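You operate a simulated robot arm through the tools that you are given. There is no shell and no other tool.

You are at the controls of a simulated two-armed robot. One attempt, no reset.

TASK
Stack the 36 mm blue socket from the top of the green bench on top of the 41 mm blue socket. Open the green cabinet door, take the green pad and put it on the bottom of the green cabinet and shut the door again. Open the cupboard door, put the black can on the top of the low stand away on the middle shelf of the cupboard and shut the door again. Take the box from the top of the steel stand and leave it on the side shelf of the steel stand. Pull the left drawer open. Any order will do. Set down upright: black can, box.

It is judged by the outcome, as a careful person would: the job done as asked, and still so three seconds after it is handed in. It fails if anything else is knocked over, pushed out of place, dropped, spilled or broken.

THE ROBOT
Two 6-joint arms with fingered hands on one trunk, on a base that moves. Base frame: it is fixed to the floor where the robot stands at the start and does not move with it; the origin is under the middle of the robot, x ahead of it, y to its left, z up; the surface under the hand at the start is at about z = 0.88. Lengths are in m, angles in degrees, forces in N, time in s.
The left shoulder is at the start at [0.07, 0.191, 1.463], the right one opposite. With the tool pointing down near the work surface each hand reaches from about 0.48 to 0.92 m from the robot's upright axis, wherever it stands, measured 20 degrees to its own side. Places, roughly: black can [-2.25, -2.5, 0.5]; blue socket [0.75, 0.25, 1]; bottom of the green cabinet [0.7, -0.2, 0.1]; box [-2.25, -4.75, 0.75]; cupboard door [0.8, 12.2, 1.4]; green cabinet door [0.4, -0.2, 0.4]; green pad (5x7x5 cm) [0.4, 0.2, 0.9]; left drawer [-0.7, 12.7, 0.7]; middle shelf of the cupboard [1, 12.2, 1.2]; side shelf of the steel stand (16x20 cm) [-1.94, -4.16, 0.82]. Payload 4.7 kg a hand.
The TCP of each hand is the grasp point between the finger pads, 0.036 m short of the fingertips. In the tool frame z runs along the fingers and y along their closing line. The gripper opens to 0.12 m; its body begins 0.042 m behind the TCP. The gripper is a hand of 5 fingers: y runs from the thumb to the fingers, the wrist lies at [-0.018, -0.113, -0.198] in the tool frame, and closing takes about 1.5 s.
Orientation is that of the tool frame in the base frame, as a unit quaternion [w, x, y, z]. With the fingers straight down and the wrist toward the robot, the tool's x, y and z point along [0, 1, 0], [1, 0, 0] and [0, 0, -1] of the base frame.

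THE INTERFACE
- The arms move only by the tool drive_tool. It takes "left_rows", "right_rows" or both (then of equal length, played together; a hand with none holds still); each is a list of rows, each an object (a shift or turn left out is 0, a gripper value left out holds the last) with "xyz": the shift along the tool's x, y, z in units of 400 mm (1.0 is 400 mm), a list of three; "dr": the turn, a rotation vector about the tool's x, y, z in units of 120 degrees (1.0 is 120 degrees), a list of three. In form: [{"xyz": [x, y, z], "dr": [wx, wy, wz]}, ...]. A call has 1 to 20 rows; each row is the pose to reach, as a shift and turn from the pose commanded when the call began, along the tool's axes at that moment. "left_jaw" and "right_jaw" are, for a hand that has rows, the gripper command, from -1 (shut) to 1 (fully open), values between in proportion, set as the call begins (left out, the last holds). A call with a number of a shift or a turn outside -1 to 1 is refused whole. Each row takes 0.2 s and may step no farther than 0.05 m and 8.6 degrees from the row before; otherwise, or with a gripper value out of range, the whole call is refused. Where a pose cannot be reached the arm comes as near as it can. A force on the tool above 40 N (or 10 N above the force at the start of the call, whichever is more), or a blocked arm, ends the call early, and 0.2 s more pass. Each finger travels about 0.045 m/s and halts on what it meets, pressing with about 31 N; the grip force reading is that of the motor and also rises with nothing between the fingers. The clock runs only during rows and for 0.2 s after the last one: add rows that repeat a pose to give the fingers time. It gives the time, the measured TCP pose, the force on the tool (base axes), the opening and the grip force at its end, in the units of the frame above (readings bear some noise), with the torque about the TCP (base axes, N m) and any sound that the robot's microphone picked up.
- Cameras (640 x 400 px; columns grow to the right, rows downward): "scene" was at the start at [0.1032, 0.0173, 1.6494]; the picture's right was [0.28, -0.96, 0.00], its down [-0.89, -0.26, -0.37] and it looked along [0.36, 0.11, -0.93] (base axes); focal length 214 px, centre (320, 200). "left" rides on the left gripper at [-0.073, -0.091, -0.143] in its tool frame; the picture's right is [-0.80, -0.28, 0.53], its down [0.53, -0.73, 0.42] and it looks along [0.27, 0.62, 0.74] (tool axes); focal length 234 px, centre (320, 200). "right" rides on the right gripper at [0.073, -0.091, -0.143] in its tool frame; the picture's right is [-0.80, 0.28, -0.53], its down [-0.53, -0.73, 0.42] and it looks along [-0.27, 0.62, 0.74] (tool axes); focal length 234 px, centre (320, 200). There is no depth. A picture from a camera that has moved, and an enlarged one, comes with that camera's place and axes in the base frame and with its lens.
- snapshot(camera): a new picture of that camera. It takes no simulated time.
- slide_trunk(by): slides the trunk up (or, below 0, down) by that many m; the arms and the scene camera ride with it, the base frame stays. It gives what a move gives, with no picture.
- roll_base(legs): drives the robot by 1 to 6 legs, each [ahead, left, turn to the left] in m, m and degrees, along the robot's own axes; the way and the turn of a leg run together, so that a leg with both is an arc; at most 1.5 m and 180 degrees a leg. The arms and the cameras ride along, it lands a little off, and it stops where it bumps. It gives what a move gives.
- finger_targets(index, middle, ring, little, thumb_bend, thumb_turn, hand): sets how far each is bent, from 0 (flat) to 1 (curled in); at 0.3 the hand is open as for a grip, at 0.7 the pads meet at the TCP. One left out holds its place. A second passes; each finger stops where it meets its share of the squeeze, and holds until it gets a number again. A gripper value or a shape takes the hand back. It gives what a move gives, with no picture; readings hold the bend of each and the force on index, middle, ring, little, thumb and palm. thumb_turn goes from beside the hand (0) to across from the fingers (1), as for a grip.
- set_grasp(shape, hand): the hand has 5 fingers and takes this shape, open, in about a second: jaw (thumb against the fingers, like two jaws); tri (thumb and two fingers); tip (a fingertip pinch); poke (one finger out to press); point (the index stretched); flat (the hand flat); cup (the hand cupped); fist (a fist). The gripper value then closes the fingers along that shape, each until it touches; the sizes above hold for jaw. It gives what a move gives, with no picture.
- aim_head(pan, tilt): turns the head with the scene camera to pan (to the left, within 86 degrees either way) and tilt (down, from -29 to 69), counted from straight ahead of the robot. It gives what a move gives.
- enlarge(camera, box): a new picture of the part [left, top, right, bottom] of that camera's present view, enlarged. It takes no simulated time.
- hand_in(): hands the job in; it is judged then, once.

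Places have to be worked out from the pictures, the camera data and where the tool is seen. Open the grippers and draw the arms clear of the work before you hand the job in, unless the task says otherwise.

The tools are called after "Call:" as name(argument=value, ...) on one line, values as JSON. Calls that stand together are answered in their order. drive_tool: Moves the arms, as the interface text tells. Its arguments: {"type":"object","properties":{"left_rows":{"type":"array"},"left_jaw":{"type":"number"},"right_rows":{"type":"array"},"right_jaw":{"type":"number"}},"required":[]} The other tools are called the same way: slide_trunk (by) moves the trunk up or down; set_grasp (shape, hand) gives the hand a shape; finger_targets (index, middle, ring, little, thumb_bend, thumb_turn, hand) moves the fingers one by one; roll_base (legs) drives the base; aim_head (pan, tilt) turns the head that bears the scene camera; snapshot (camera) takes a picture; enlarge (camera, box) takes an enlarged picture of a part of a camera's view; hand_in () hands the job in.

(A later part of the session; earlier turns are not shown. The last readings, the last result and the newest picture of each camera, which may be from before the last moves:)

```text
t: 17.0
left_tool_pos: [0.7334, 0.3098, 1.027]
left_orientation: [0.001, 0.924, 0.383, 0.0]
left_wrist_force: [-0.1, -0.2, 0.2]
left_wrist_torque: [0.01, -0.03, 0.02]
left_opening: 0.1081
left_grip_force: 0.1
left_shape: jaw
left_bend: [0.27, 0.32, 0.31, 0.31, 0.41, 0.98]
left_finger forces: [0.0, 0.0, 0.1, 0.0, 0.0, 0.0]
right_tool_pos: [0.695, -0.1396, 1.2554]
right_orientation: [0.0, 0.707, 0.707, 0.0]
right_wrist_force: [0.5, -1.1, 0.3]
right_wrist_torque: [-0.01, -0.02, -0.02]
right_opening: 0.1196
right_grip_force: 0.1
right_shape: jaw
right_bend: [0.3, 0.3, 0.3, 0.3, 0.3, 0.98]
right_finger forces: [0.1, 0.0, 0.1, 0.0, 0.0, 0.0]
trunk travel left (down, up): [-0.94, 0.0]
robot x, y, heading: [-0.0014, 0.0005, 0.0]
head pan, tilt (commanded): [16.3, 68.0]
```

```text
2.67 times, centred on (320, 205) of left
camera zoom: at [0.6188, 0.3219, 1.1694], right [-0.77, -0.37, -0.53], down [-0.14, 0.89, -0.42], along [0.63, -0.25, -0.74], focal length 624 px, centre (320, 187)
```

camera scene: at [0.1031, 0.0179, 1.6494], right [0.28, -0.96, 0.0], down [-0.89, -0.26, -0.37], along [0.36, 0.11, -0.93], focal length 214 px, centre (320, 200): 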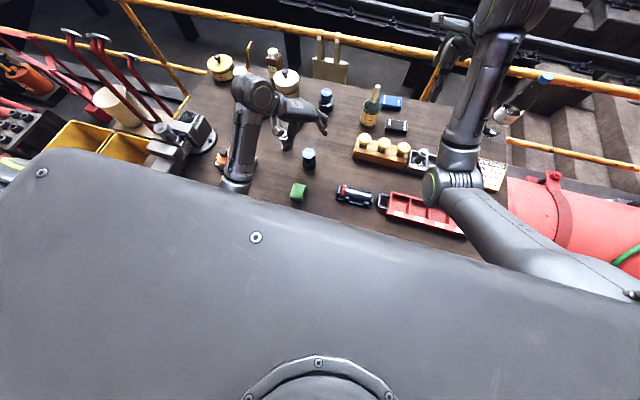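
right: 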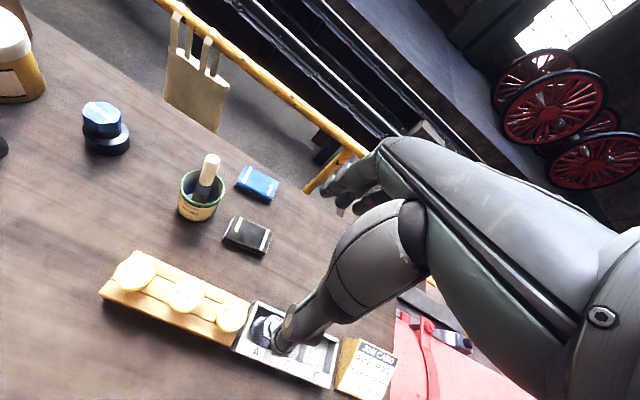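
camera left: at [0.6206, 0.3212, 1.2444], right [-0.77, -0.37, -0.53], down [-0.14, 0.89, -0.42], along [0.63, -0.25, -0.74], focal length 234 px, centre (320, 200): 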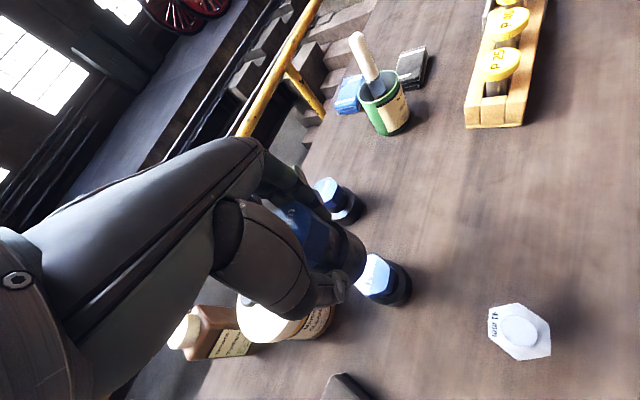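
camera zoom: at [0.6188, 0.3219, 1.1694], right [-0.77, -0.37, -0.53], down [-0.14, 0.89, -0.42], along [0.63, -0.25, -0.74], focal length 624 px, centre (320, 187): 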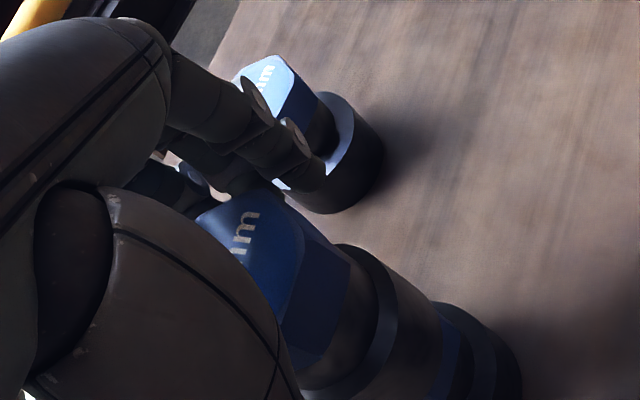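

The hand is open and clear of the stack all round. I'll withdraw straight up by 16 cm.

Call:
drive_tool(left_rows=[{"xyz": [0, 0, -0.03]}, {"xyz": [0, 0, -0.08]}, {"xyz": [0, 0, -0.14]}, {"xyz": [0, 0, -0.22]}, {"xyz": [0, 0, -0.3]}, {"xyz": [0, 0, -0.4]}, {"xyz": [0, 0, -0.4]}])

Call:
enlarge(camera="scene", box=[240, 60, 368, 140])

Call:
snapshot(camera="left")

```text
t: 18.6
left_tool_pos: [0.7328, 0.3105, 1.1875]
left_orientation: [0.0, 0.924, 0.382, 0.0]
left_wrist_force: [-0.1, 0.0, -0.9]
left_wrist_torque: [-0.02, -0.02, 0.02]
left_opening: 0.1077
left_grip_force: 0.1
left_shape: jaw
left_bend: [0.27, 0.32, 0.31, 0.31, 0.41, 0.98]
left_finger forces: [0.0, 0.0, 0.0, 0.0, 0.0, 0.0]
right_tool_pos: [0.694, -0.1385, 1.2551]
right_orientation: [0.001, 0.707, 0.707, 0.0]
right_wrist_force: [-0.9, 0.4, -0.2]
right_wrist_torque: [0.01, -0.01, 0.0]
right_opening: 0.1198
right_grip_force: 0.1
right_shape: jaw
right_bend: [0.3, 0.3, 0.3, 0.3, 0.3, 0.98]
right_finger forces: [0.0, 0.0, 0.0, 0.0, 0.0, 0.0]
trunk travel left (down, up): [-0.94, 0.0]
robot x, y, heading: [-0.0003, 0.0007, 0.1]
head pan, tilt (commanded): [16.3, 68.0]
```

```text
5.00 times, centred on (304, 100) of scene
camera zoom: at [0.1034, 0.0173, 1.6493], right [0.28, -0.96, 0.0], down [-0.89, -0.26, -0.37], along [0.36, 0.11, -0.93], focal length 1072 px, centre (400, 700)
```

zoom: 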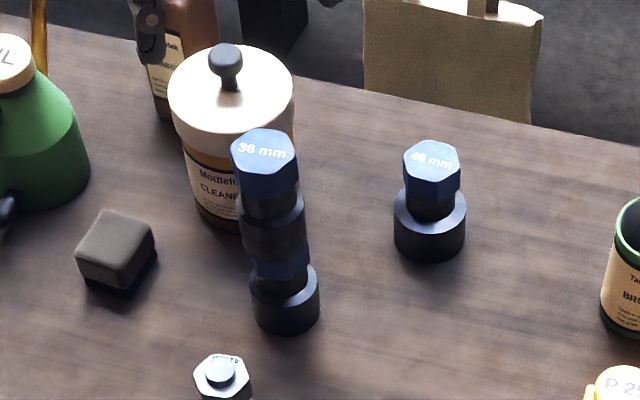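

```text
taken
camera left: at [0.6167, 0.3222, 1.3292], right [-0.77, -0.37, -0.53], down [-0.14, 0.89, -0.42], along [0.63, -0.25, -0.74], focal length 234 px, centre (320, 200)
```

left: 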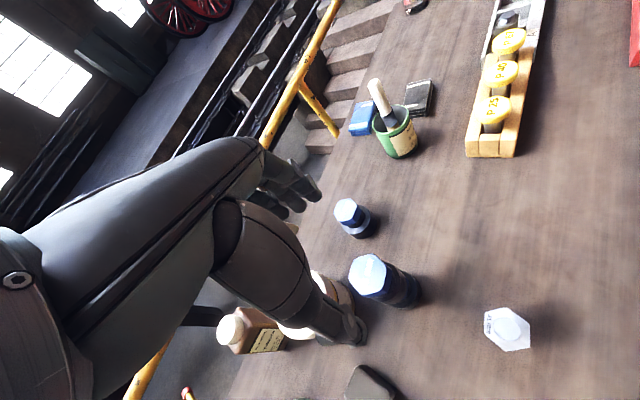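

The sockets are stacked and stable. Before rolling back to reach the pad and see the cabinet, I'll look around to both sides for obstacles.

Call:
aim_head(pan=86, tilt=25)

Call:
snapshot(camera="scene")

Call:
aim_head(pan=-86, tilt=25)

Call:
snapshot(camera="scene")

```text
t: 20.0
left_tool_pos: [0.7316, 0.3105, 1.1872]
left_orientation: [0.0, 0.924, 0.382, 0.0]
left_wrist_force: [-0.1, -0.1, -0.2]
left_wrist_torque: [0.01, -0.01, 0.01]
left_opening: 0.1078
left_grip_force: 0.0
left_shape: jaw
left_bend: [0.27, 0.32, 0.31, 0.31, 0.41, 0.98]
left_finger forces: [0.1, 0.0, 0.0, 0.1, 0.0, 0.0]
right_tool_pos: [0.6946, -0.1388, 1.2533]
right_orientation: [-0.001, 0.707, 0.707, 0.0]
right_wrist_force: [-0.7, -0.5, -0.2]
right_wrist_torque: [0.03, 0.01, -0.02]
right_opening: 0.1196
right_grip_force: 0.0
right_shape: jaw
right_bend: [0.3, 0.3, 0.3, 0.3, 0.3, 0.98]
right_finger forces: [0.1, 0.1, 0.0, 0.1, 0.1, 0.0]
trunk travel left (down, up): [-0.94, 0.0]
robot x, y, heading: [-0.0001, -0.0022, -0.1]
head pan, tilt (commanded): [85.9, 25.0]
```

```text
taken
camera scene: at [0.0553, 0.0931, 1.708], right [1.0, -0.07, 0.0], down [-0.03, -0.42, -0.91], along [0.06, 0.9, -0.42], focal length 214 px, centre (320, 200)
```

scene: 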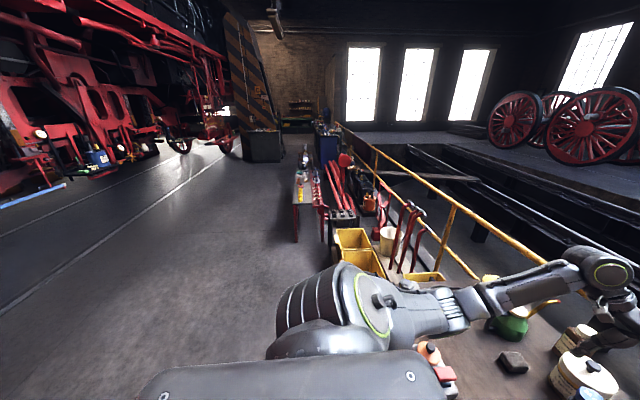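

```text
t: 22.6
left_tool_pos: [0.7321, 0.3102, 1.187]
left_orientation: [0.0, 0.924, 0.383, 0.0]
left_wrist_force: [0.1, -1.0, -0.1]
left_wrist_torque: [0.0, 0.02, -0.02]
left_opening: 0.108
left_grip_force: 0.1
left_shape: jaw
left_bend: [0.27, 0.32, 0.31, 0.31, 0.41, 0.98]
left_finger forces: [0.0, 0.1, 0.1, 0.0, 0.1, 0.0]
right_tool_pos: [0.6948, -0.1391, 1.2545]
right_orientation: [-0.001, 0.707, 0.707, 0.0]
right_wrist_force: [0.5, 0.9, 1.1]
right_wrist_torque: [0.01, -0.03, -0.01]
right_opening: 0.1197
right_grip_force: 0.1
right_shape: jaw
right_bend: [0.3, 0.3, 0.3, 0.3, 0.3, 0.98]
right_finger forces: [0.1, 0.0, 0.0, 0.1, 0.0, 0.0]
trunk travel left (down, up): [-0.94, 0.0]
robot x, y, heading: [-0.0002, 0.002, -0.1]
head pan, tilt (commanded): [-85.9, 25.0]
```

```text
taken
camera scene: at [0.0552, -0.0907, 1.7081], right [-1.0, -0.07, 0.0], down [-0.03, 0.42, -0.91], along [0.06, -0.9, -0.42], focal length 214 px, centre (320, 200)
```

scene: 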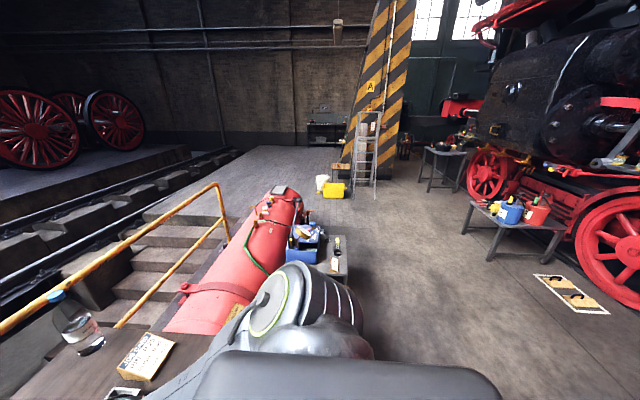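

There is a wide free aisle behind me, with the locomotive at about x ≈ −2. I'll roll back 0.6 m and look at the bench front and cabinet.

Call:
roll_base(legs=[[-0.6, 0, 0]])

Call:
aim_head(pan=0, tilt=45)

Call:
snapshot(camera="scene")

```text
t: 25.9
left_tool_pos: [0.1562, 0.3015, 1.1866]
left_orientation: [0.0, 0.927, 0.374, 0.0]
left_wrist_force: [-0.5, -0.5, -0.5]
left_wrist_torque: [0.03, 0.0, 0.0]
left_opening: 0.108
left_grip_force: 0.0
left_shape: jaw
left_bend: [0.27, 0.32, 0.31, 0.31, 0.41, 0.98]
left_finger forces: [0.1, 0.0, 0.1, 0.1, 0.0, 0.0]
right_tool_pos: [0.1098, -0.1458, 1.2533]
right_orientation: [0.0, 0.714, 0.7, -0.001]
right_wrist_force: [0.2, -0.1, 0.2]
right_wrist_torque: [0.04, -0.03, 0.0]
right_opening: 0.1199
right_grip_force: 0.0
right_shape: jaw
right_bend: [0.3, 0.3, 0.3, 0.3, 0.3, 0.98]
right_finger forces: [0.0, 0.1, 0.0, 0.1, 0.0, 0.0]
trunk travel left (down, up): [-0.94, 0.0]
robot x, y, heading: [-0.5825, 0.0076, -1.2]
head pan, tilt (commanded): [-85.9, 25.0]
```

```text
t: 27.5
left_tool_pos: [0.1549, 0.3011, 1.188]
left_orientation: [0.001, 0.928, 0.373, 0.0]
left_wrist_force: [0.2, 0.3, 0.0]
left_wrist_torque: [-0.02, 0.0, 0.01]
left_opening: 0.1078
left_grip_force: 0.1
left_shape: jaw
left_bend: [0.27, 0.32, 0.31, 0.31, 0.41, 0.98]
left_finger forces: [0.0, 0.0, 0.0, 0.0, 0.1, 0.0]
right_tool_pos: [0.1081, -0.1457, 1.2546]
right_orientation: [0.0, 0.714, 0.7, 0.001]
right_wrist_force: [-0.2, -0.5, 1.0]
right_wrist_torque: [0.0, -0.02, -0.01]
right_opening: 0.1195
right_grip_force: 0.0
right_shape: jaw
right_bend: [0.3, 0.3, 0.3, 0.3, 0.3, 0.98]
right_finger forces: [0.0, 0.1, 0.1, 0.0, 0.0, 0.0]
trunk travel left (down, up): [-0.94, 0.0]
robot x, y, heading: [-0.5824, 0.0075, -1.1]
head pan, tilt (commanded): [0.0, 45.0]
```

```text
taken
camera scene: at [-0.4529, 0.0041, 1.6774], right [-0.02, -1.0, 0.0], down [-0.71, 0.01, -0.71], along [0.71, -0.01, -0.71], focal length 214 px, centre (320, 200)
```

scene: 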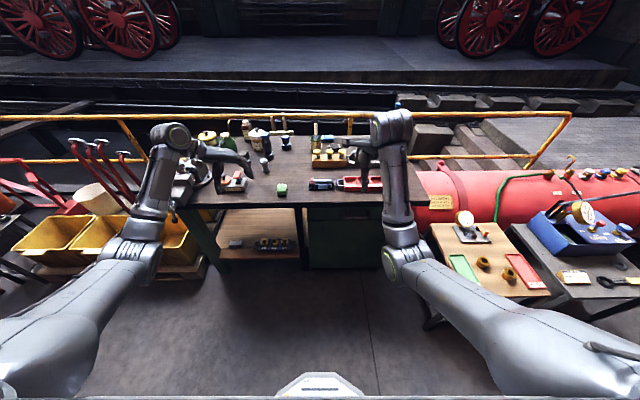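

The bench has an open shelf on the left and the green cabinet under its right half. I'll enlarge the cabinet to find the door, hinge and handle.

Call:
enlarge(camera="scene", box=[280, 190, 408, 270])

Call:
enlarge(camera="scene", box=[160, 100, 480, 300])

```text
5.00 times, centred on (344, 230) of scene
camera zoom: at [-0.4529, 0.0041, 1.6774], right [-0.02, -1.0, 0.0], down [-0.71, 0.01, -0.71], along [0.71, -0.01, -0.71], focal length 1072 px, centre (200, 50)
```

zoom: 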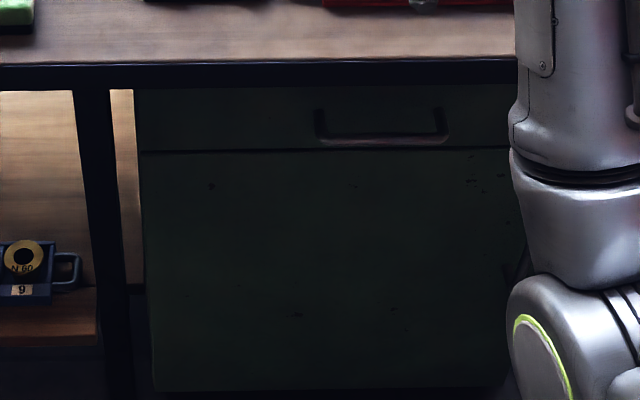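

```text
2.00 times, centred on (320, 200) of scene
camera zoom: at [-0.4529, 0.0041, 1.6774], right [-0.02, -1.0, 0.0], down [-0.71, 0.01, -0.71], along [0.71, -0.01, -0.71], focal length 429 px, centre (320, 200)
```

zoom: 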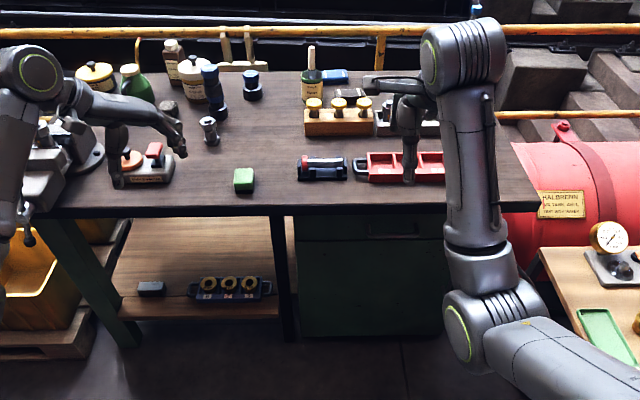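

The cabinet has a drawer on top and a door below it, spanning about y 0.06…−0.39 and z 0.09…0.68. My right arm hides its right edge, so I'll move that arm out to the right.

Call:
drive_tool(right_rows=[{"xyz": [-0.1, 0, 0]}, {"xyz": [-0.2, 0, 0]}, {"xyz": [-0.3, 0, 0]}, {"xyz": [-0.4, 0, 0]}, {"xyz": [-0.5, 0, 0]}, {"xyz": [-0.6, 0, 0]}, {"xyz": [-0.7, 0, 0]}, {"xyz": [-0.8, 0, 0]}, {"xyz": [-0.8, 0, 0]}])

Call:
aim_head(pan=-5, tilt=50)

Call:
enlarge(camera="scene", box=[240, 140, 400, 240])

```text
t: 29.5
left_tool_pos: [0.1554, 0.3016, 1.1863]
left_orientation: [0.001, 0.928, 0.373, 0.0]
left_wrist_force: [0.3, -0.1, -0.7]
left_wrist_torque: [-0.02, -0.01, 0.0]
left_opening: 0.1079
left_grip_force: 0.1
left_shape: jaw
left_bend: [0.27, 0.32, 0.31, 0.31, 0.41, 0.98]
left_finger forces: [0.0, 0.1, 0.0, 0.0, 0.0, 0.0]
right_tool_pos: [0.1055, -0.4638, 1.2524]
right_orientation: [0.0, 0.714, 0.7, 0.0]
right_wrist_force: [-0.2, -0.1, 0.9]
right_wrist_torque: [-0.01, -0.03, 0.01]
right_opening: 0.1198
right_grip_force: 0.0
right_shape: jaw
right_bend: [0.3, 0.3, 0.3, 0.3, 0.3, 0.98]
right_finger forces: [0.1, 0.1, 0.0, 0.0, 0.0, 0.0]
trunk travel left (down, up): [-0.94, 0.0]
robot x, y, heading: [-0.5809, 0.0065, -1.2]
head pan, tilt (commanded): [0.0, 45.0]
```

```text
t: 30.2
left_tool_pos: [0.1554, 0.3026, 1.187]
left_orientation: [0.001, 0.927, 0.374, -0.001]
left_wrist_force: [-0.4, 0.2, 0.6]
left_wrist_torque: [0.04, -0.02, -0.01]
left_opening: 0.1078
left_grip_force: 0.0
left_shape: jaw
left_bend: [0.27, 0.32, 0.31, 0.31, 0.41, 0.98]
left_finger forces: [0.0, 0.0, 0.0, 0.0, 0.1, 0.0]
right_tool_pos: [0.1055, -0.4639, 1.2516]
right_orientation: [0.0, 0.713, 0.701, 0.0]
right_wrist_force: [0.7, -0.1, -0.4]
right_wrist_torque: [0.01, 0.01, -0.03]
right_opening: 0.1196
right_grip_force: 0.1
right_shape: jaw
right_bend: [0.3, 0.3, 0.3, 0.3, 0.3, 0.98]
right_finger forces: [0.0, 0.0, 0.0, 0.0, 0.0, 0.0]
trunk travel left (down, up): [-0.94, 0.0]
robot x, y, heading: [-0.5852, 0.0078, -1.0]
head pan, tilt (commanded): [-5.0, 50.0]
```

```text
4.00 times, centred on (320, 190) of scene
camera zoom: at [-0.4575, -0.002, 1.6705], right [-0.11, -0.99, 0.0], down [-0.76, 0.08, -0.64], along [0.64, -0.07, -0.77], focal length 858 px, centre (320, 240)
```

zoom: 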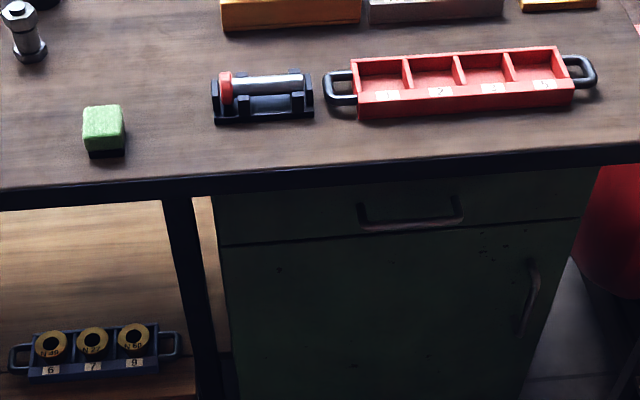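

The door handle is a vertical bar near the door's right edge, so the hinge is on the left. I'll zoom in on the handle and on the pad.

Call:
enlarge(camera="scene", box=[350, 195, 398, 225])

Call:
enlarge(camera="scene", box=[253, 160, 285, 180])

```text
13.33 times, centred on (374, 210) of scene
camera zoom: at [-0.4575, -0.002, 1.6705], right [-0.11, -0.99, 0.0], down [-0.76, 0.08, -0.64], along [0.64, -0.07, -0.77], focal length 2860 px, centre (-400, 67)
```

zoom: 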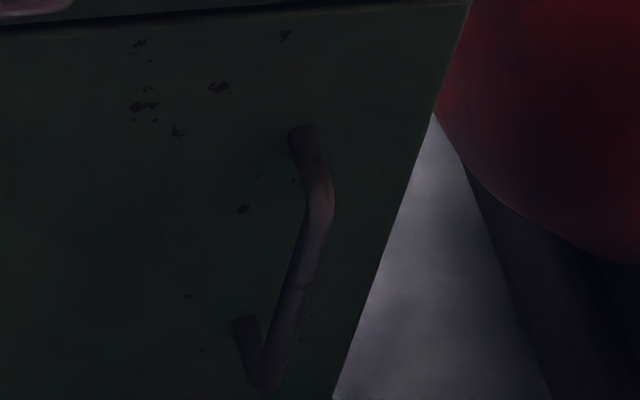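

```text
16.00 times, centred on (269, 170) of scene
camera zoom: at [-0.4575, -0.002, 1.6705], right [-0.11, -0.99, 0.0], down [-0.76, 0.08, -0.64], along [0.64, -0.07, -0.77], focal length 3432 px, centre (1136, 680)
```

zoom: 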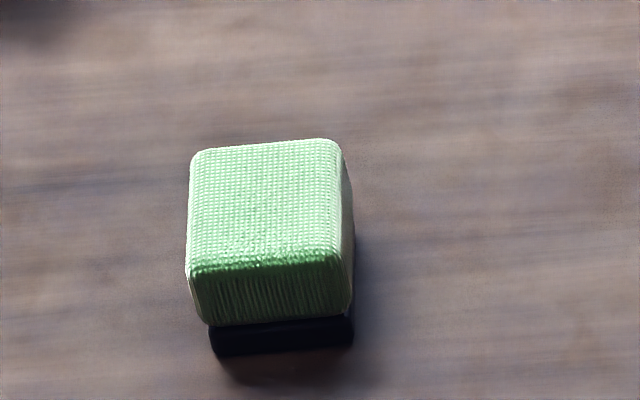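

The handle bar is at about [0.33, −0.43], z 0.42–0.58, with the hinge on the left at y ≈ 0.06. I'll tuck the right arm in and turn the left hand to point forward with a horizontal closing line, ready for a vertical bar.

Call:
drive_tool(left_rows=[{"dr": [-0.0225, 0.0544, 0.0225]}, {"dr": [-0.0451, 0.1088, 0.0451]}, {"dr": [-0.0676, 0.1633, 0.0676]}, {"dr": [-0.0902, 0.2177, 0.0902]}, {"dr": [-0.1127, 0.2721, 0.1127]}, {"dr": [-0.1352, 0.3265, 0.1352]}, {"dr": [-0.1578, 0.381, 0.1578]}, {"dr": [-0.1803, 0.4354, 0.1803]}, {"dr": [-0.2028, 0.4898, 0.2028]}, {"dr": [-0.2254, 0.5442, 0.2254]}, {"dr": [-0.2479, 0.5987, 0.2479]}, {"dr": [-0.2705, 0.6531, 0.2705]}, {"dr": [-0.293, 0.7075, 0.293]}, {"dr": [-0.293, 0.7075, 0.293]}], right_rows=[{"xyz": [0.04, -0.043, 0]}, {"xyz": [0.08, -0.086, 0]}, {"xyz": [0.12, -0.13, 0]}, {"xyz": [0.16, -0.173, 0]}, {"xyz": [0.2, -0.216, 0]}, {"xyz": [0.24, -0.26, 0]}, {"xyz": [0.28, -0.303, 0]}, {"xyz": [0.32, -0.346, 0]}, {"xyz": [0.36, -0.39, 0]}, {"xyz": [0.4, -0.433, 0]}, {"xyz": [0.44, -0.476, 0]}, {"xyz": [0.48, -0.52, 0]}, {"xyz": [0.525, -0.56, 0]}, {"xyz": [0.525, -0.56, 0]}])

Call:
snapshot(camera="scene")

Call:
snapshot(camera="left")

```text
t: 33.2
left_tool_pos: [0.1547, 0.3028, 1.1872]
left_orientation: [0.006, 0.706, -0.007, 0.708]
left_wrist_force: [-1.4, 0.6, -0.4]
left_wrist_torque: [0.0, -0.02, -0.01]
left_opening: 0.1078
left_grip_force: 0.1
left_shape: jaw
left_bend: [0.27, 0.32, 0.31, 0.31, 0.41, 0.98]
left_finger forces: [0.1, 0.0, 0.0, 0.0, 0.1, 0.0]
right_tool_pos: [-0.0984, -0.3465, 1.2372]
right_orientation: [-0.001, 0.714, 0.7, 0.002]
right_wrist_force: [-0.4, 0.5, 0.3]
right_wrist_torque: [-0.02, -0.01, 0.01]
right_opening: 0.1196
right_grip_force: 0.0
right_shape: jaw
right_bend: [0.3, 0.3, 0.3, 0.3, 0.3, 0.98]
right_finger forces: [0.0, 0.0, 0.0, 0.1, 0.0, 0.1]
right hand out of reach, approached as far as the arm can: row 8, 9, 10, 11, 12, 13, 14
trunk travel left (down, up): [-0.94, 0.0]
robot x, y, heading: [-0.582, 0.0078, -0.9]
head pan, tilt (commanded): [-5.0, 50.0]
```

```text
taken
camera scene: at [-0.4585, -0.0028, 1.6706], right [-0.11, -0.99, 0.0], down [-0.76, 0.08, -0.64], along [0.64, -0.07, -0.77], focal length 214 px, centre (320, 200)
```

scene: 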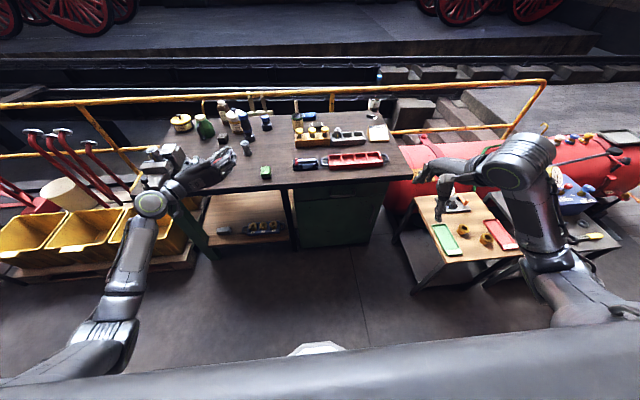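

```text
taken
camera left: at [0.0133, 0.3941, 1.1132], right [0.53, 0.27, -0.8], down [0.44, 0.72, 0.53], along [0.73, -0.63, 0.27], focal length 234 px, centre (320, 200)
```

left: 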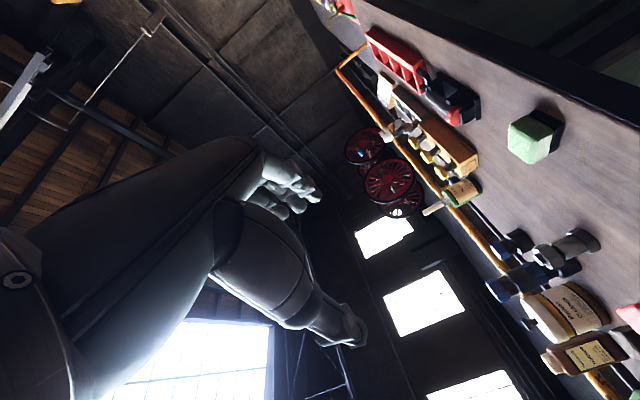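

The left hand reached the forward pose; the right hand is as tucked as it gets. The small table to the right is low (top about z 0.55, y < −0.73). I'll raise the right hand a bit and roll sideways to y ≈ −0.3 in front of the cabinet.

Call:
drive_tool(right_rows=[{"xyz": [0, 0, -0.1]}, {"xyz": [0, 0, -0.2]}, {"xyz": [0, 0, -0.3]}, {"xyz": [0, 0, -0.4]}, {"xyz": [0, 0, -0.4]}])

Call:
roll_base(legs=[[0.03, -0.31, 0.9]])

Call:
aim_head(pan=0, tilt=45)

Call:
snapshot(camera="scene")

```text
t: 34.4
left_tool_pos: [0.1561, 0.3019, 1.1856]
left_orientation: [0.007, 0.707, -0.007, 0.707]
left_wrist_force: [-0.8, -0.3, 0.5]
left_wrist_torque: [-0.05, 0.01, 0.01]
left_opening: 0.1079
left_grip_force: 0.0
left_shape: jaw
left_bend: [0.27, 0.32, 0.31, 0.31, 0.41, 0.98]
left_finger forces: [0.0, 0.1, 0.1, 0.0, 0.0, 0.0]
right_tool_pos: [-0.0995, -0.3639, 1.3952]
right_orientation: [-0.001, 0.713, 0.701, 0.002]
right_wrist_force: [0.6, -0.7, 0.7]
right_wrist_torque: [0.01, -0.02, -0.01]
right_opening: 0.1199
right_grip_force: 0.0
right_shape: jaw
right_bend: [0.3, 0.3, 0.3, 0.3, 0.3, 0.98]
right_finger forces: [0.0, 0.1, 0.0, 0.0, 0.0, 0.1]
right hand out of reach, approached as far as the arm can: row 1, 2, 3, 4, 5
trunk travel left (down, up): [-0.94, 0.0]
robot x, y, heading: [-0.5854, 0.005, -1.0]
head pan, tilt (commanded): [-5.0, 50.0]
```

```text
t: 36.5
left_tool_pos: [0.1761, -0.0008, 1.1875]
left_orientation: [0.0, 0.707, 0.001, 0.707]
left_wrist_force: [0.1, 0.3, 0.3]
left_wrist_torque: [0.05, 0.03, 0.0]
left_opening: 0.1078
left_grip_force: 0.0
left_shape: jaw
left_bend: [0.27, 0.32, 0.31, 0.31, 0.41, 0.98]
left_finger forces: [0.0, 0.0, 0.0, 0.0, 0.0, 0.1]
right_tool_pos: [-0.0651, -0.672, 1.3946]
right_orientation: [0.0, 0.706, 0.709, 0.003]
right_wrist_force: [-0.2, -0.4, -0.1]
right_wrist_torque: [-0.04, 0.03, -0.01]
right_opening: 0.12
right_grip_force: 0.1
right_shape: jaw
right_bend: [0.3, 0.3, 0.3, 0.3, 0.3, 0.98]
right_finger forces: [0.0, 0.0, 0.1, 0.0, 0.0, 0.1]
trunk travel left (down, up): [-0.94, 0.0]
robot x, y, heading: [-0.5563, -0.3079, 0.3]
head pan, tilt (commanded): [-5.0, 50.0]
```

```text
t: 37.2
left_tool_pos: [0.1752, -0.0022, 1.1875]
left_orientation: [0.0, 0.708, 0.001, 0.706]
left_wrist_force: [-0.9, -0.5, 0.1]
left_wrist_torque: [-0.03, 0.02, 0.02]
left_opening: 0.1077
left_grip_force: 0.1
left_shape: jaw
left_bend: [0.27, 0.32, 0.31, 0.31, 0.41, 0.98]
left_finger forces: [0.0, 0.0, 0.1, 0.1, 0.0, 0.0]
right_tool_pos: [-0.0665, -0.6721, 1.3935]
right_orientation: [0.0, 0.705, 0.709, 0.003]
right_wrist_force: [-0.3, -0.1, -0.3]
right_wrist_torque: [-0.01, -0.02, 0.01]
right_opening: 0.1199
right_grip_force: 0.0
right_shape: jaw
right_bend: [0.3, 0.3, 0.3, 0.3, 0.3, 0.98]
right_finger forces: [0.0, 0.1, 0.1, 0.1, 0.0, 0.0]
trunk travel left (down, up): [-0.94, 0.0]
robot x, y, heading: [-0.5535, -0.3096, -0.0]
head pan, tilt (commanded): [0.0, 45.0]
```

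```text
taken
camera scene: at [-0.4262, -0.3119, 1.6774], right [0.0, -1.0, 0.0], down [-0.71, 0.0, -0.71], along [0.71, 0.0, -0.71], focal length 214 px, centre (320, 200)
```

scene: 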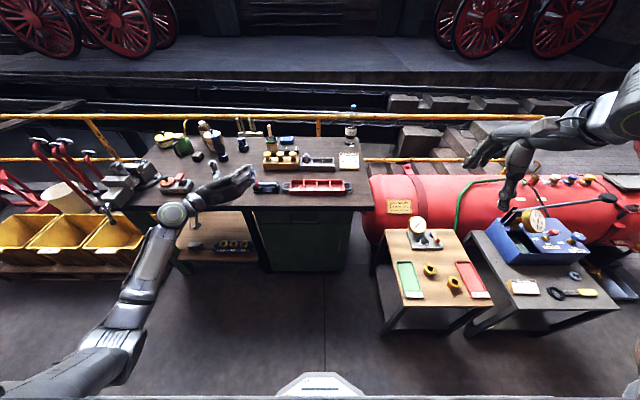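

The way is clear for lowering: left hand in front of the bench edge, right hand above the small table's level and beside it. I'll lower the trunk by 0.65 m.

Call:
slide_trunk(by=-0.65)

Call:
aim_head(pan=-10, tilt=30)

Call:
snapshot(camera="scene")

Call:
snapshot(camera="left")

```text
refused: -0.65 is not a number from -0.4 to 0.4
```

```text
t: 38.0
left_tool_pos: [0.1752, -0.0031, 1.188]
left_orientation: [0.0, 0.707, 0.0, 0.707]
left_wrist_force: [-0.6, -0.8, 0.7]
left_wrist_torque: [-0.03, 0.0, -0.01]
left_opening: 0.1076
left_grip_force: 0.1
left_shape: jaw
left_bend: [0.27, 0.32, 0.31, 0.31, 0.41, 0.98]
left_finger forces: [0.0, 0.0, 0.1, 0.0, 0.0, 0.0]
right_tool_pos: [-0.0656, -0.6737, 1.3945]
right_orientation: [-0.001, 0.706, 0.709, 0.003]
right_wrist_force: [-0.6, 0.0, 0.7]
right_wrist_torque: [0.04, 0.0, 0.03]
right_opening: 0.1203
right_grip_force: 0.0
right_shape: jaw
right_bend: [0.3, 0.3, 0.3, 0.3, 0.3, 0.98]
right_finger forces: [0.1, 0.0, 0.1, 0.1, 0.1, 0.0]
trunk travel left (down, up): [-0.94, 0.0]
robot x, y, heading: [-0.5551, -0.3133, 0.1]
head pan, tilt (commanded): [-10.0, 30.0]
```

```text
taken
camera scene: at [-0.4183, -0.3287, 1.7], right [-0.17, -0.99, 0.0], down [-0.49, 0.09, -0.87], along [0.85, -0.15, -0.5], focal length 214 px, centre (320, 200)
```

scene: 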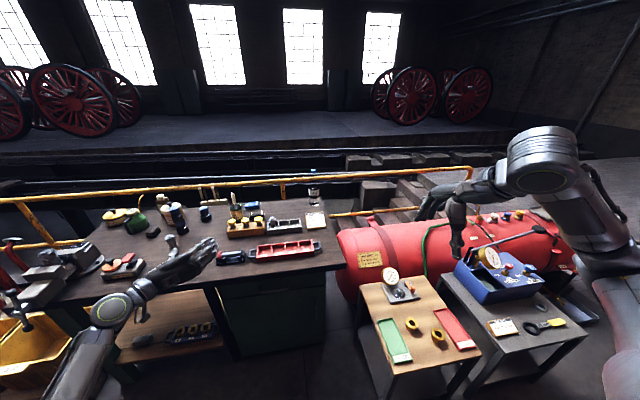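

```text
taken
camera left: at [0.0328, 0.0866, 1.1132], right [0.52, 0.28, -0.8], down [0.42, 0.73, 0.53], along [0.74, -0.62, 0.27], focal length 234 px, centre (320, 200)
```

left: 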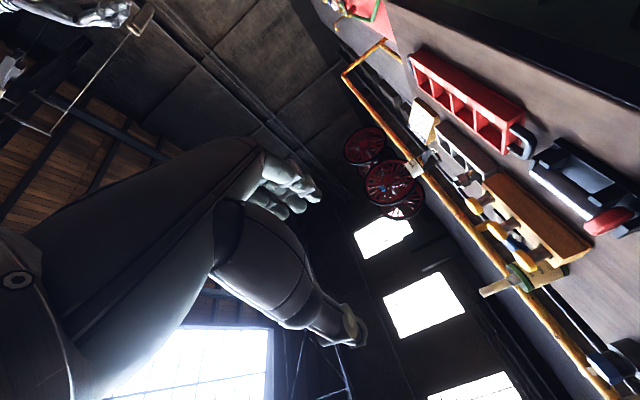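

The trunk moves at most 0.4 m per call, so I'll lower it by 0.35 and then 0.3.

Call:
slide_trunk(by=-0.35)

Call:
slide_trunk(by=-0.3)

Call:
snapshot(camera="scene")

Call:
snapshot(camera="left")

```text
t: 41.4
left_tool_pos: [0.1766, -0.0031, 0.8369]
left_orientation: [0.0, 0.707, 0.001, 0.707]
left_wrist_force: [0.1, 0.5, -0.1]
left_wrist_torque: [0.03, 0.02, 0.0]
left_opening: 0.1079
left_grip_force: 0.0
left_shape: jaw
left_bend: [0.27, 0.32, 0.31, 0.31, 0.41, 0.98]
left_finger forces: [0.1, 0.0, 0.1, 0.0, 0.0, 0.0]
right_tool_pos: [-0.0661, -0.6727, 1.0444]
right_orientation: [-0.001, 0.706, 0.708, 0.003]
right_wrist_force: [-0.5, 0.4, -0.1]
right_wrist_torque: [-0.03, 0.01, 0.01]
right_opening: 0.12
right_grip_force: 0.0
right_shape: jaw
right_bend: [0.3, 0.3, 0.3, 0.3, 0.3, 0.98]
right_finger forces: [0.1, 0.1, 0.1, 0.1, 0.0, 0.1]
trunk travel left (down, up): [-0.59, 0.35]
robot x, y, heading: [-0.5532, -0.3143, -0.2]
head pan, tilt (commanded): [-10.0, 30.0]
```

```text
t: 44.4
left_tool_pos: [0.1765, -0.0038, 0.5376]
left_orientation: [-0.001, 0.707, 0.0, 0.707]
left_wrist_force: [-0.1, -0.3, -0.8]
left_wrist_torque: [-0.04, -0.02, 0.02]
left_opening: 0.1078
left_grip_force: 0.1
left_shape: jaw
left_bend: [0.27, 0.32, 0.31, 0.31, 0.41, 0.98]
left_finger forces: [0.1, 0.1, 0.0, 0.0, 0.1, 0.1]
right_tool_pos: [-0.0664, -0.6733, 0.7453]
right_orientation: [-0.001, 0.706, 0.708, 0.002]
right_wrist_force: [-0.2, 0.3, 1.0]
right_wrist_torque: [-0.03, 0.03, 0.01]
right_opening: 0.1197
right_grip_force: 0.0
right_shape: jaw
right_bend: [0.3, 0.3, 0.3, 0.3, 0.3, 0.98]
right_finger forces: [0.0, 0.0, 0.0, 0.1, 0.0, 0.0]
trunk travel left (down, up): [-0.29, 0.65]
robot x, y, heading: [-0.5566, -0.3114, 0.1]
head pan, tilt (commanded): [-10.0, 30.0]
```

```text
taken
camera scene: at [-0.4186, -0.3282, 1.0501], right [-0.17, -0.98, 0.0], down [-0.49, 0.09, -0.87], along [0.85, -0.15, -0.5], focal length 214 px, centre (320, 200)
```

scene: 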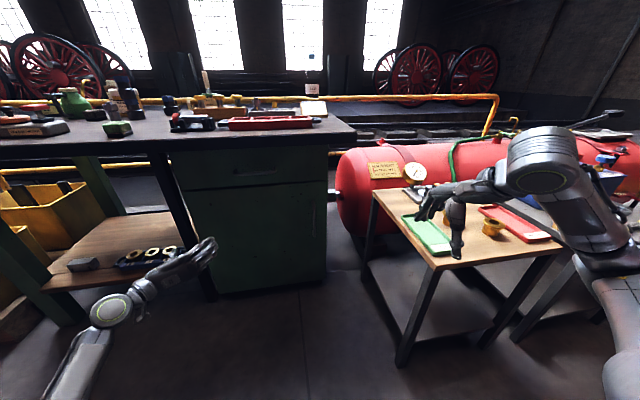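

```text
taken
camera left: at [0.0326, 0.0869, 0.4632], right [0.52, 0.28, -0.8], down [0.42, 0.73, 0.53], along [0.74, -0.62, 0.27], focal length 234 px, centre (320, 200)
```

left: 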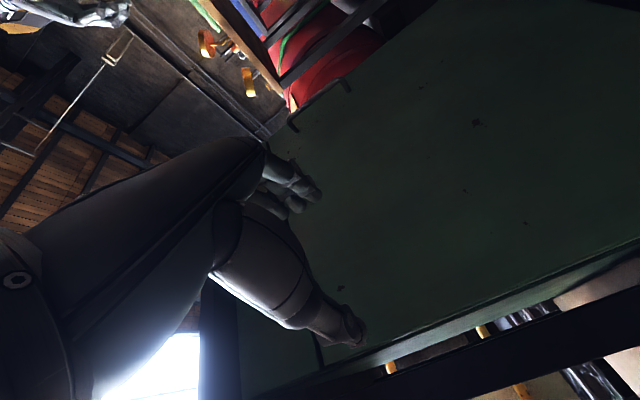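

Now the cabinet is seen nearly frontally. I'll zoom in on its door and handle to triangulate with the earlier view.

Call:
enlarge(camera="scene", box=[160, 130, 352, 250])

Call:
enlarge(camera="scene", box=[296, 180, 336, 205])

Call:
enlarge(camera="left", box=[250, 70, 410, 170])

```text
3.33 times, centred on (256, 190) of scene
camera zoom: at [-0.4186, -0.3282, 1.0501], right [-0.17, -0.98, 0.0], down [-0.49, 0.09, -0.87], along [0.85, -0.15, -0.5], focal length 715 px, centre (533, 233)
```

zoom: 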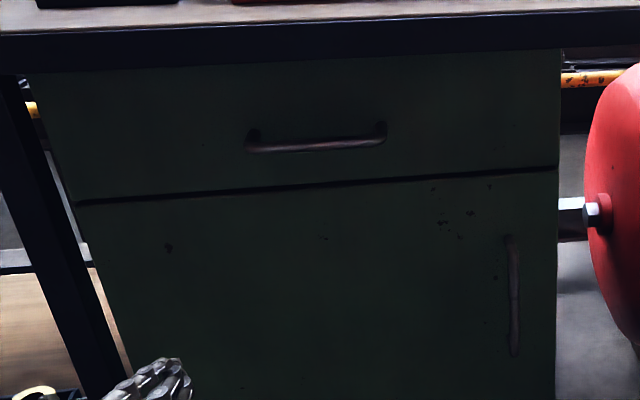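

```text
16.00 times, centred on (316, 192) of scene
camera zoom: at [-0.4186, -0.3282, 1.0501], right [-0.17, -0.98, 0.0], down [-0.49, 0.09, -0.87], along [0.85, -0.15, -0.5], focal length 3432 px, centre (384, 320)
```

zoom: 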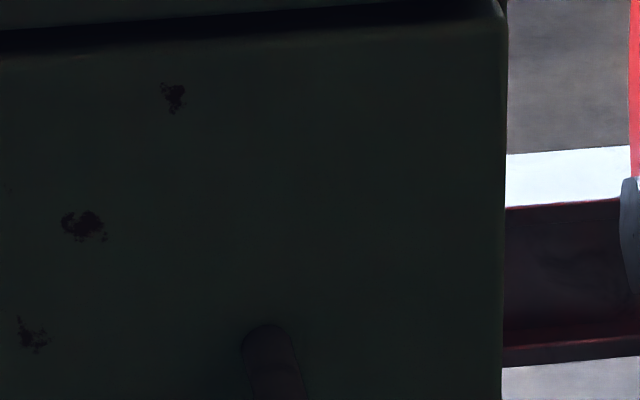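

```text
4.00 times, centred on (330, 120) of left
camera zoom: at [0.0326, 0.0869, 0.4632], right [0.52, 0.28, -0.8], down [0.42, 0.73, 0.53], along [0.74, -0.62, 0.27], focal length 937 px, centre (280, 520)
```

zoom: 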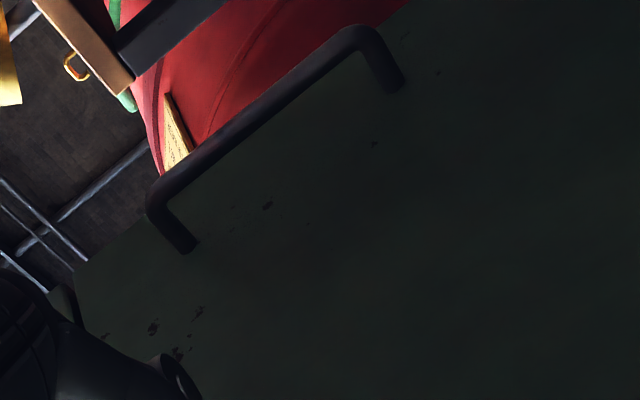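

Triangulating both views puts the door face at x ≈ 0.370 and the handle bar at [0.332, −0.434], z 0.42–0.585. I'll move the left hand sideways toward the handle, staying well off the door.

Call:
drive_tool(left_rows=[{"xyz": [-0.0094, 0.095, 0.01]}, {"xyz": [-0.0188, 0.19, 0.02]}, {"xyz": [-0.0282, 0.285, 0.03]}, {"xyz": [-0.0376, 0.38, 0.04]}, {"xyz": [-0.047, 0.475, 0.05]}, {"xyz": [-0.0564, 0.57, 0.06]}, {"xyz": [-0.0658, 0.665, 0.07]}, {"xyz": [-0.0752, 0.76, 0.08]}, {"xyz": [-0.0846, 0.855, 0.09]}, {"xyz": [-0.094, 0.95, 0.1]}, {"xyz": [-0.094, 0.95, 0.1]}])

Call:
snapshot(camera="left")

Call:
snapshot(camera="scene")

```text
t: 47.0
left_tool_pos: [0.2391, -0.3047, 0.4766]
left_orientation: [-0.062, 0.7, -0.022, 0.712]
left_wrist_force: [0.4, 0.6, -0.2]
left_wrist_torque: [-0.01, 0.0, -0.01]
left_opening: 0.1079
left_grip_force: 0.0
left_shape: jaw
left_bend: [0.27, 0.32, 0.31, 0.31, 0.41, 0.98]
left_finger forces: [0.0, 0.0, 0.0, 0.0, 0.1, 0.0]
right_tool_pos: [-0.0655, -0.6728, 0.7449]
right_orientation: [-0.001, 0.705, 0.709, 0.003]
right_wrist_force: [-0.9, 0.0, -0.5]
right_wrist_torque: [0.0, 0.0, -0.02]
right_opening: 0.1201
right_grip_force: 0.1
right_shape: jaw
right_bend: [0.3, 0.3, 0.3, 0.3, 0.3, 0.98]
right_finger forces: [0.0, 0.0, 0.1, 0.0, 0.1, 0.0]
trunk travel left (down, up): [-0.29, 0.65]
robot x, y, heading: [-0.5575, -0.3163, 0.2]
head pan, tilt (commanded): [-10.0, 30.0]
stopped in row 11 (left hand): the arm was blocked; the commanded pose is now the measured one
```

```text
taken
camera left: at [0.0925, -0.2153, 0.4112], right [0.52, 0.4, -0.76], down [0.37, 0.69, 0.62], along [0.77, -0.61, 0.21], focal length 234 px, centre (320, 200)
```

left: 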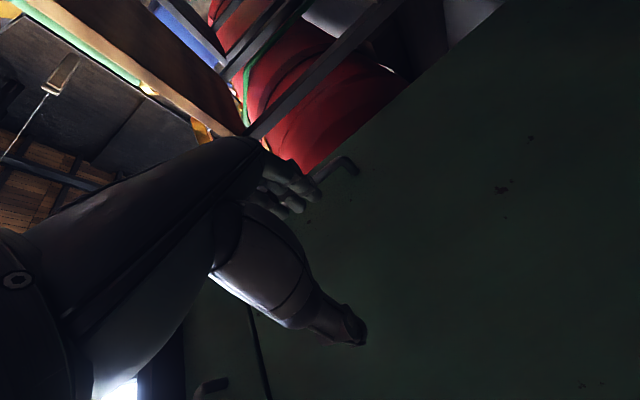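

```text
taken
camera scene: at [-0.4185, -0.3281, 1.0501], right [-0.17, -0.98, 0.0], down [-0.49, 0.09, -0.87], along [0.85, -0.15, -0.5], focal length 214 px, centre (320, 200)
```

scene: 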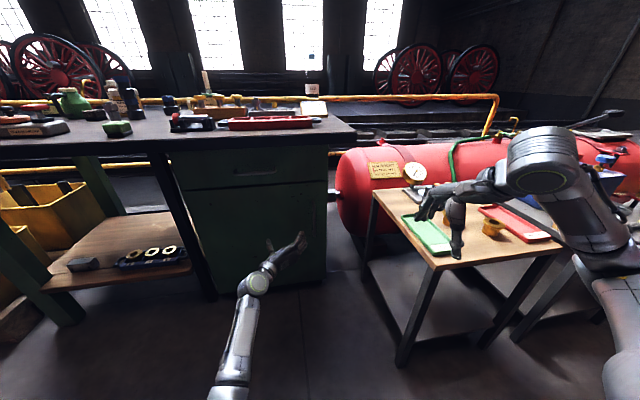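

The left arm blocked itself when crossing my centreline, so the handle has to be more to my left. I'll bring the hand back and straighten it, then roll the base 0.29 m to the right instead.

Call:
drive_tool(left_rows=[{"xyz": [0.0026, -0.079, -0.0055], "dr": [-0.0054, -0.0016, -0.0113]}, {"xyz": [0.0052, -0.158, -0.011], "dr": [-0.0108, -0.0032, -0.0227]}, {"xyz": [0.0078, -0.237, -0.0165], "dr": [-0.0161, -0.0049, -0.034]}, {"xyz": [0.0104, -0.316, -0.022], "dr": [-0.0215, -0.0065, -0.0454]}, {"xyz": [0.013, -0.395, -0.0275], "dr": [-0.0269, -0.0081, -0.0567]}, {"xyz": [0.013, -0.395, -0.0275], "dr": [-0.0269, -0.0081, -0.0567]}])

Call:
roll_base(legs=[[-0.02, -0.29, 0]])

Call:
snapshot(camera="scene")

Call:
snapshot(camera="left")

```text
t: 48.4
left_tool_pos: [0.217, -0.1475, 0.5038]
left_orientation: [0.002, 0.708, 0.001, 0.707]
left_wrist_force: [-0.3, -1.0, 0.1]
left_wrist_torque: [-0.01, 0.0, 0.02]
left_opening: 0.108
left_grip_force: 0.0
left_shape: jaw
left_bend: [0.27, 0.32, 0.31, 0.31, 0.41, 0.98]
left_finger forces: [0.0, 0.0, 0.0, 0.0, 0.0, 0.0]
right_tool_pos: [-0.0653, -0.6732, 0.7439]
right_orientation: [-0.002, 0.706, 0.709, 0.002]
right_wrist_force: [-0.5, 0.1, 0.7]
right_wrist_torque: [0.0, 0.0, -0.02]
right_opening: 0.1199
right_grip_force: 0.0
right_shape: jaw
right_bend: [0.3, 0.3, 0.3, 0.3, 0.3, 0.98]
right_finger forces: [0.1, 0.0, 0.1, 0.0, 0.0, 0.1]
trunk travel left (down, up): [-0.29, 0.65]
robot x, y, heading: [-0.555, -0.3161, 0.3]
head pan, tilt (commanded): [-10.0, 30.0]
```

```text
t: 50.4
left_tool_pos: [0.1991, -0.4487, 0.502]
left_orientation: [0.001, 0.707, 0.002, 0.707]
left_wrist_force: [-0.2, 0.3, -0.8]
left_wrist_torque: [-0.01, 0.01, 0.01]
left_opening: 0.1079
left_grip_force: 0.1
left_shape: jaw
left_bend: [0.27, 0.32, 0.31, 0.31, 0.41, 0.98]
left_finger forces: [0.0, 0.0, 0.0, 0.0, 0.0, 0.1]
right_tool_pos: [-0.0846, -0.9746, 0.7452]
right_orientation: [-0.001, 0.705, 0.709, 0.003]
right_wrist_force: [0.4, 0.2, 0.3]
right_wrist_torque: [0.04, -0.01, 0.02]
right_opening: 0.1199
right_grip_force: 0.1
right_shape: jaw
right_bend: [0.3, 0.3, 0.3, 0.3, 0.3, 0.98]
right_finger forces: [0.0, 0.1, 0.0, 0.1, 0.0, 0.1]
trunk travel left (down, up): [-0.29, 0.65]
robot x, y, heading: [-0.5728, -0.6142, -0.1]
head pan, tilt (commanded): [-10.0, 30.0]
```

```text
taken
camera scene: at [-0.4376, -0.6293, 1.05], right [-0.17, -0.99, 0.0], down [-0.49, 0.09, -0.87], along [0.85, -0.15, -0.5], focal length 214 px, centre (320, 200)
```

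scene: 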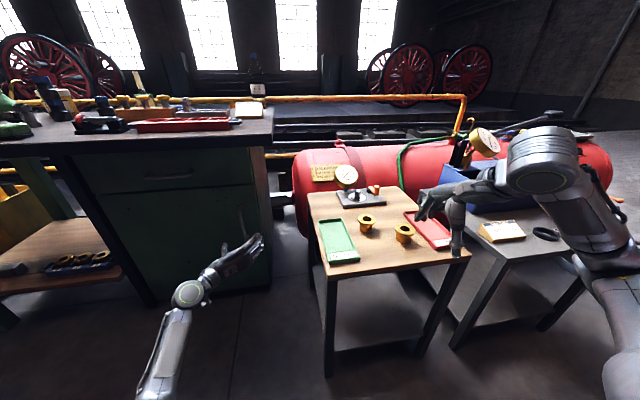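

```text
taken
camera left: at [0.0556, -0.3592, 0.4284], right [0.52, 0.28, -0.81], down [0.43, 0.73, 0.53], along [0.74, -0.62, 0.27], focal length 234 px, centre (320, 200)
```

left: 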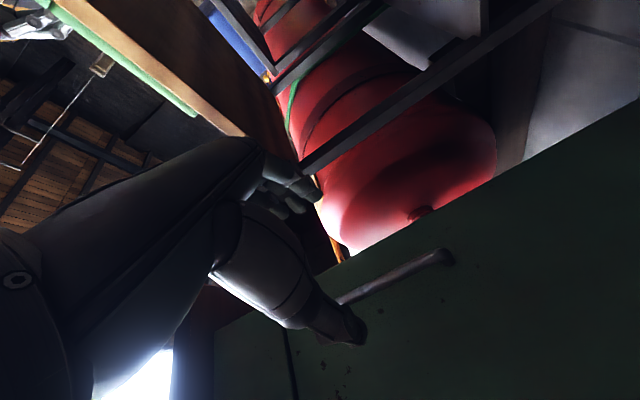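

The hand is now in front of the handle with only about 15 mm of lateral offset. I'll align it to y = −0.434 and move forward until the bar is between thumb and fingers.

Call:
drive_tool(left_rows=[{"xyz": [0, -0.037, 0.05]}, {"xyz": [0, -0.037, 0.12]}, {"xyz": [0, -0.037, 0.19]}, {"xyz": [0, -0.037, 0.25]}, {"xyz": [0, -0.037, 0.25]}])

Call:
snapshot(camera="left")

Call:
enlarge(camera="scene", box=[160, 180, 320, 280])

```text
t: 51.6
left_tool_pos: [0.2994, -0.435, 0.5027]
left_orientation: [0.001, 0.708, 0.001, 0.706]
left_wrist_force: [0.4, -0.1, 0.3]
left_wrist_torque: [-0.01, 0.03, -0.01]
left_opening: 0.1081
left_grip_force: 0.1
left_shape: jaw
left_bend: [0.27, 0.32, 0.31, 0.31, 0.41, 0.98]
left_finger forces: [0.1, 0.0, 0.1, 0.0, 0.0, 0.0]
right_tool_pos: [-0.0842, -0.9729, 0.7438]
right_orientation: [-0.002, 0.705, 0.709, 0.003]
right_wrist_force: [-0.8, 1.0, 0.3]
right_wrist_torque: [-0.01, -0.02, -0.01]
right_opening: 0.1197
right_grip_force: 0.0
right_shape: jaw
right_bend: [0.3, 0.3, 0.3, 0.3, 0.3, 0.98]
right_finger forces: [0.1, 0.1, 0.0, 0.1, 0.1, 0.1]
trunk travel left (down, up): [-0.29, 0.65]
robot x, y, heading: [-0.5759, -0.6134, 0.0]
head pan, tilt (commanded): [-10.0, 30.0]
```

```text
taken
camera left: at [0.1562, -0.3448, 0.4277], right [0.52, 0.28, -0.81], down [0.43, 0.73, 0.53], along [0.74, -0.62, 0.27], focal length 234 px, centre (320, 200)
```

left: 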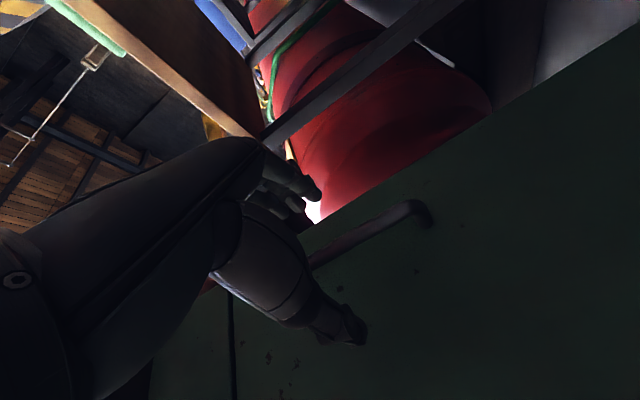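

```text
4.00 times, centred on (240, 230) of scene
camera zoom: at [-0.4376, -0.629, 1.0501], right [-0.17, -0.99, 0.0], down [-0.49, 0.09, -0.87], along [0.85, -0.15, -0.5], focal length 858 px, centre (640, 80)
```

zoom: 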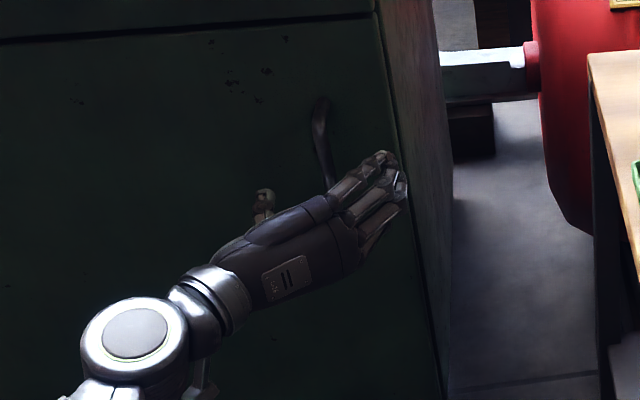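

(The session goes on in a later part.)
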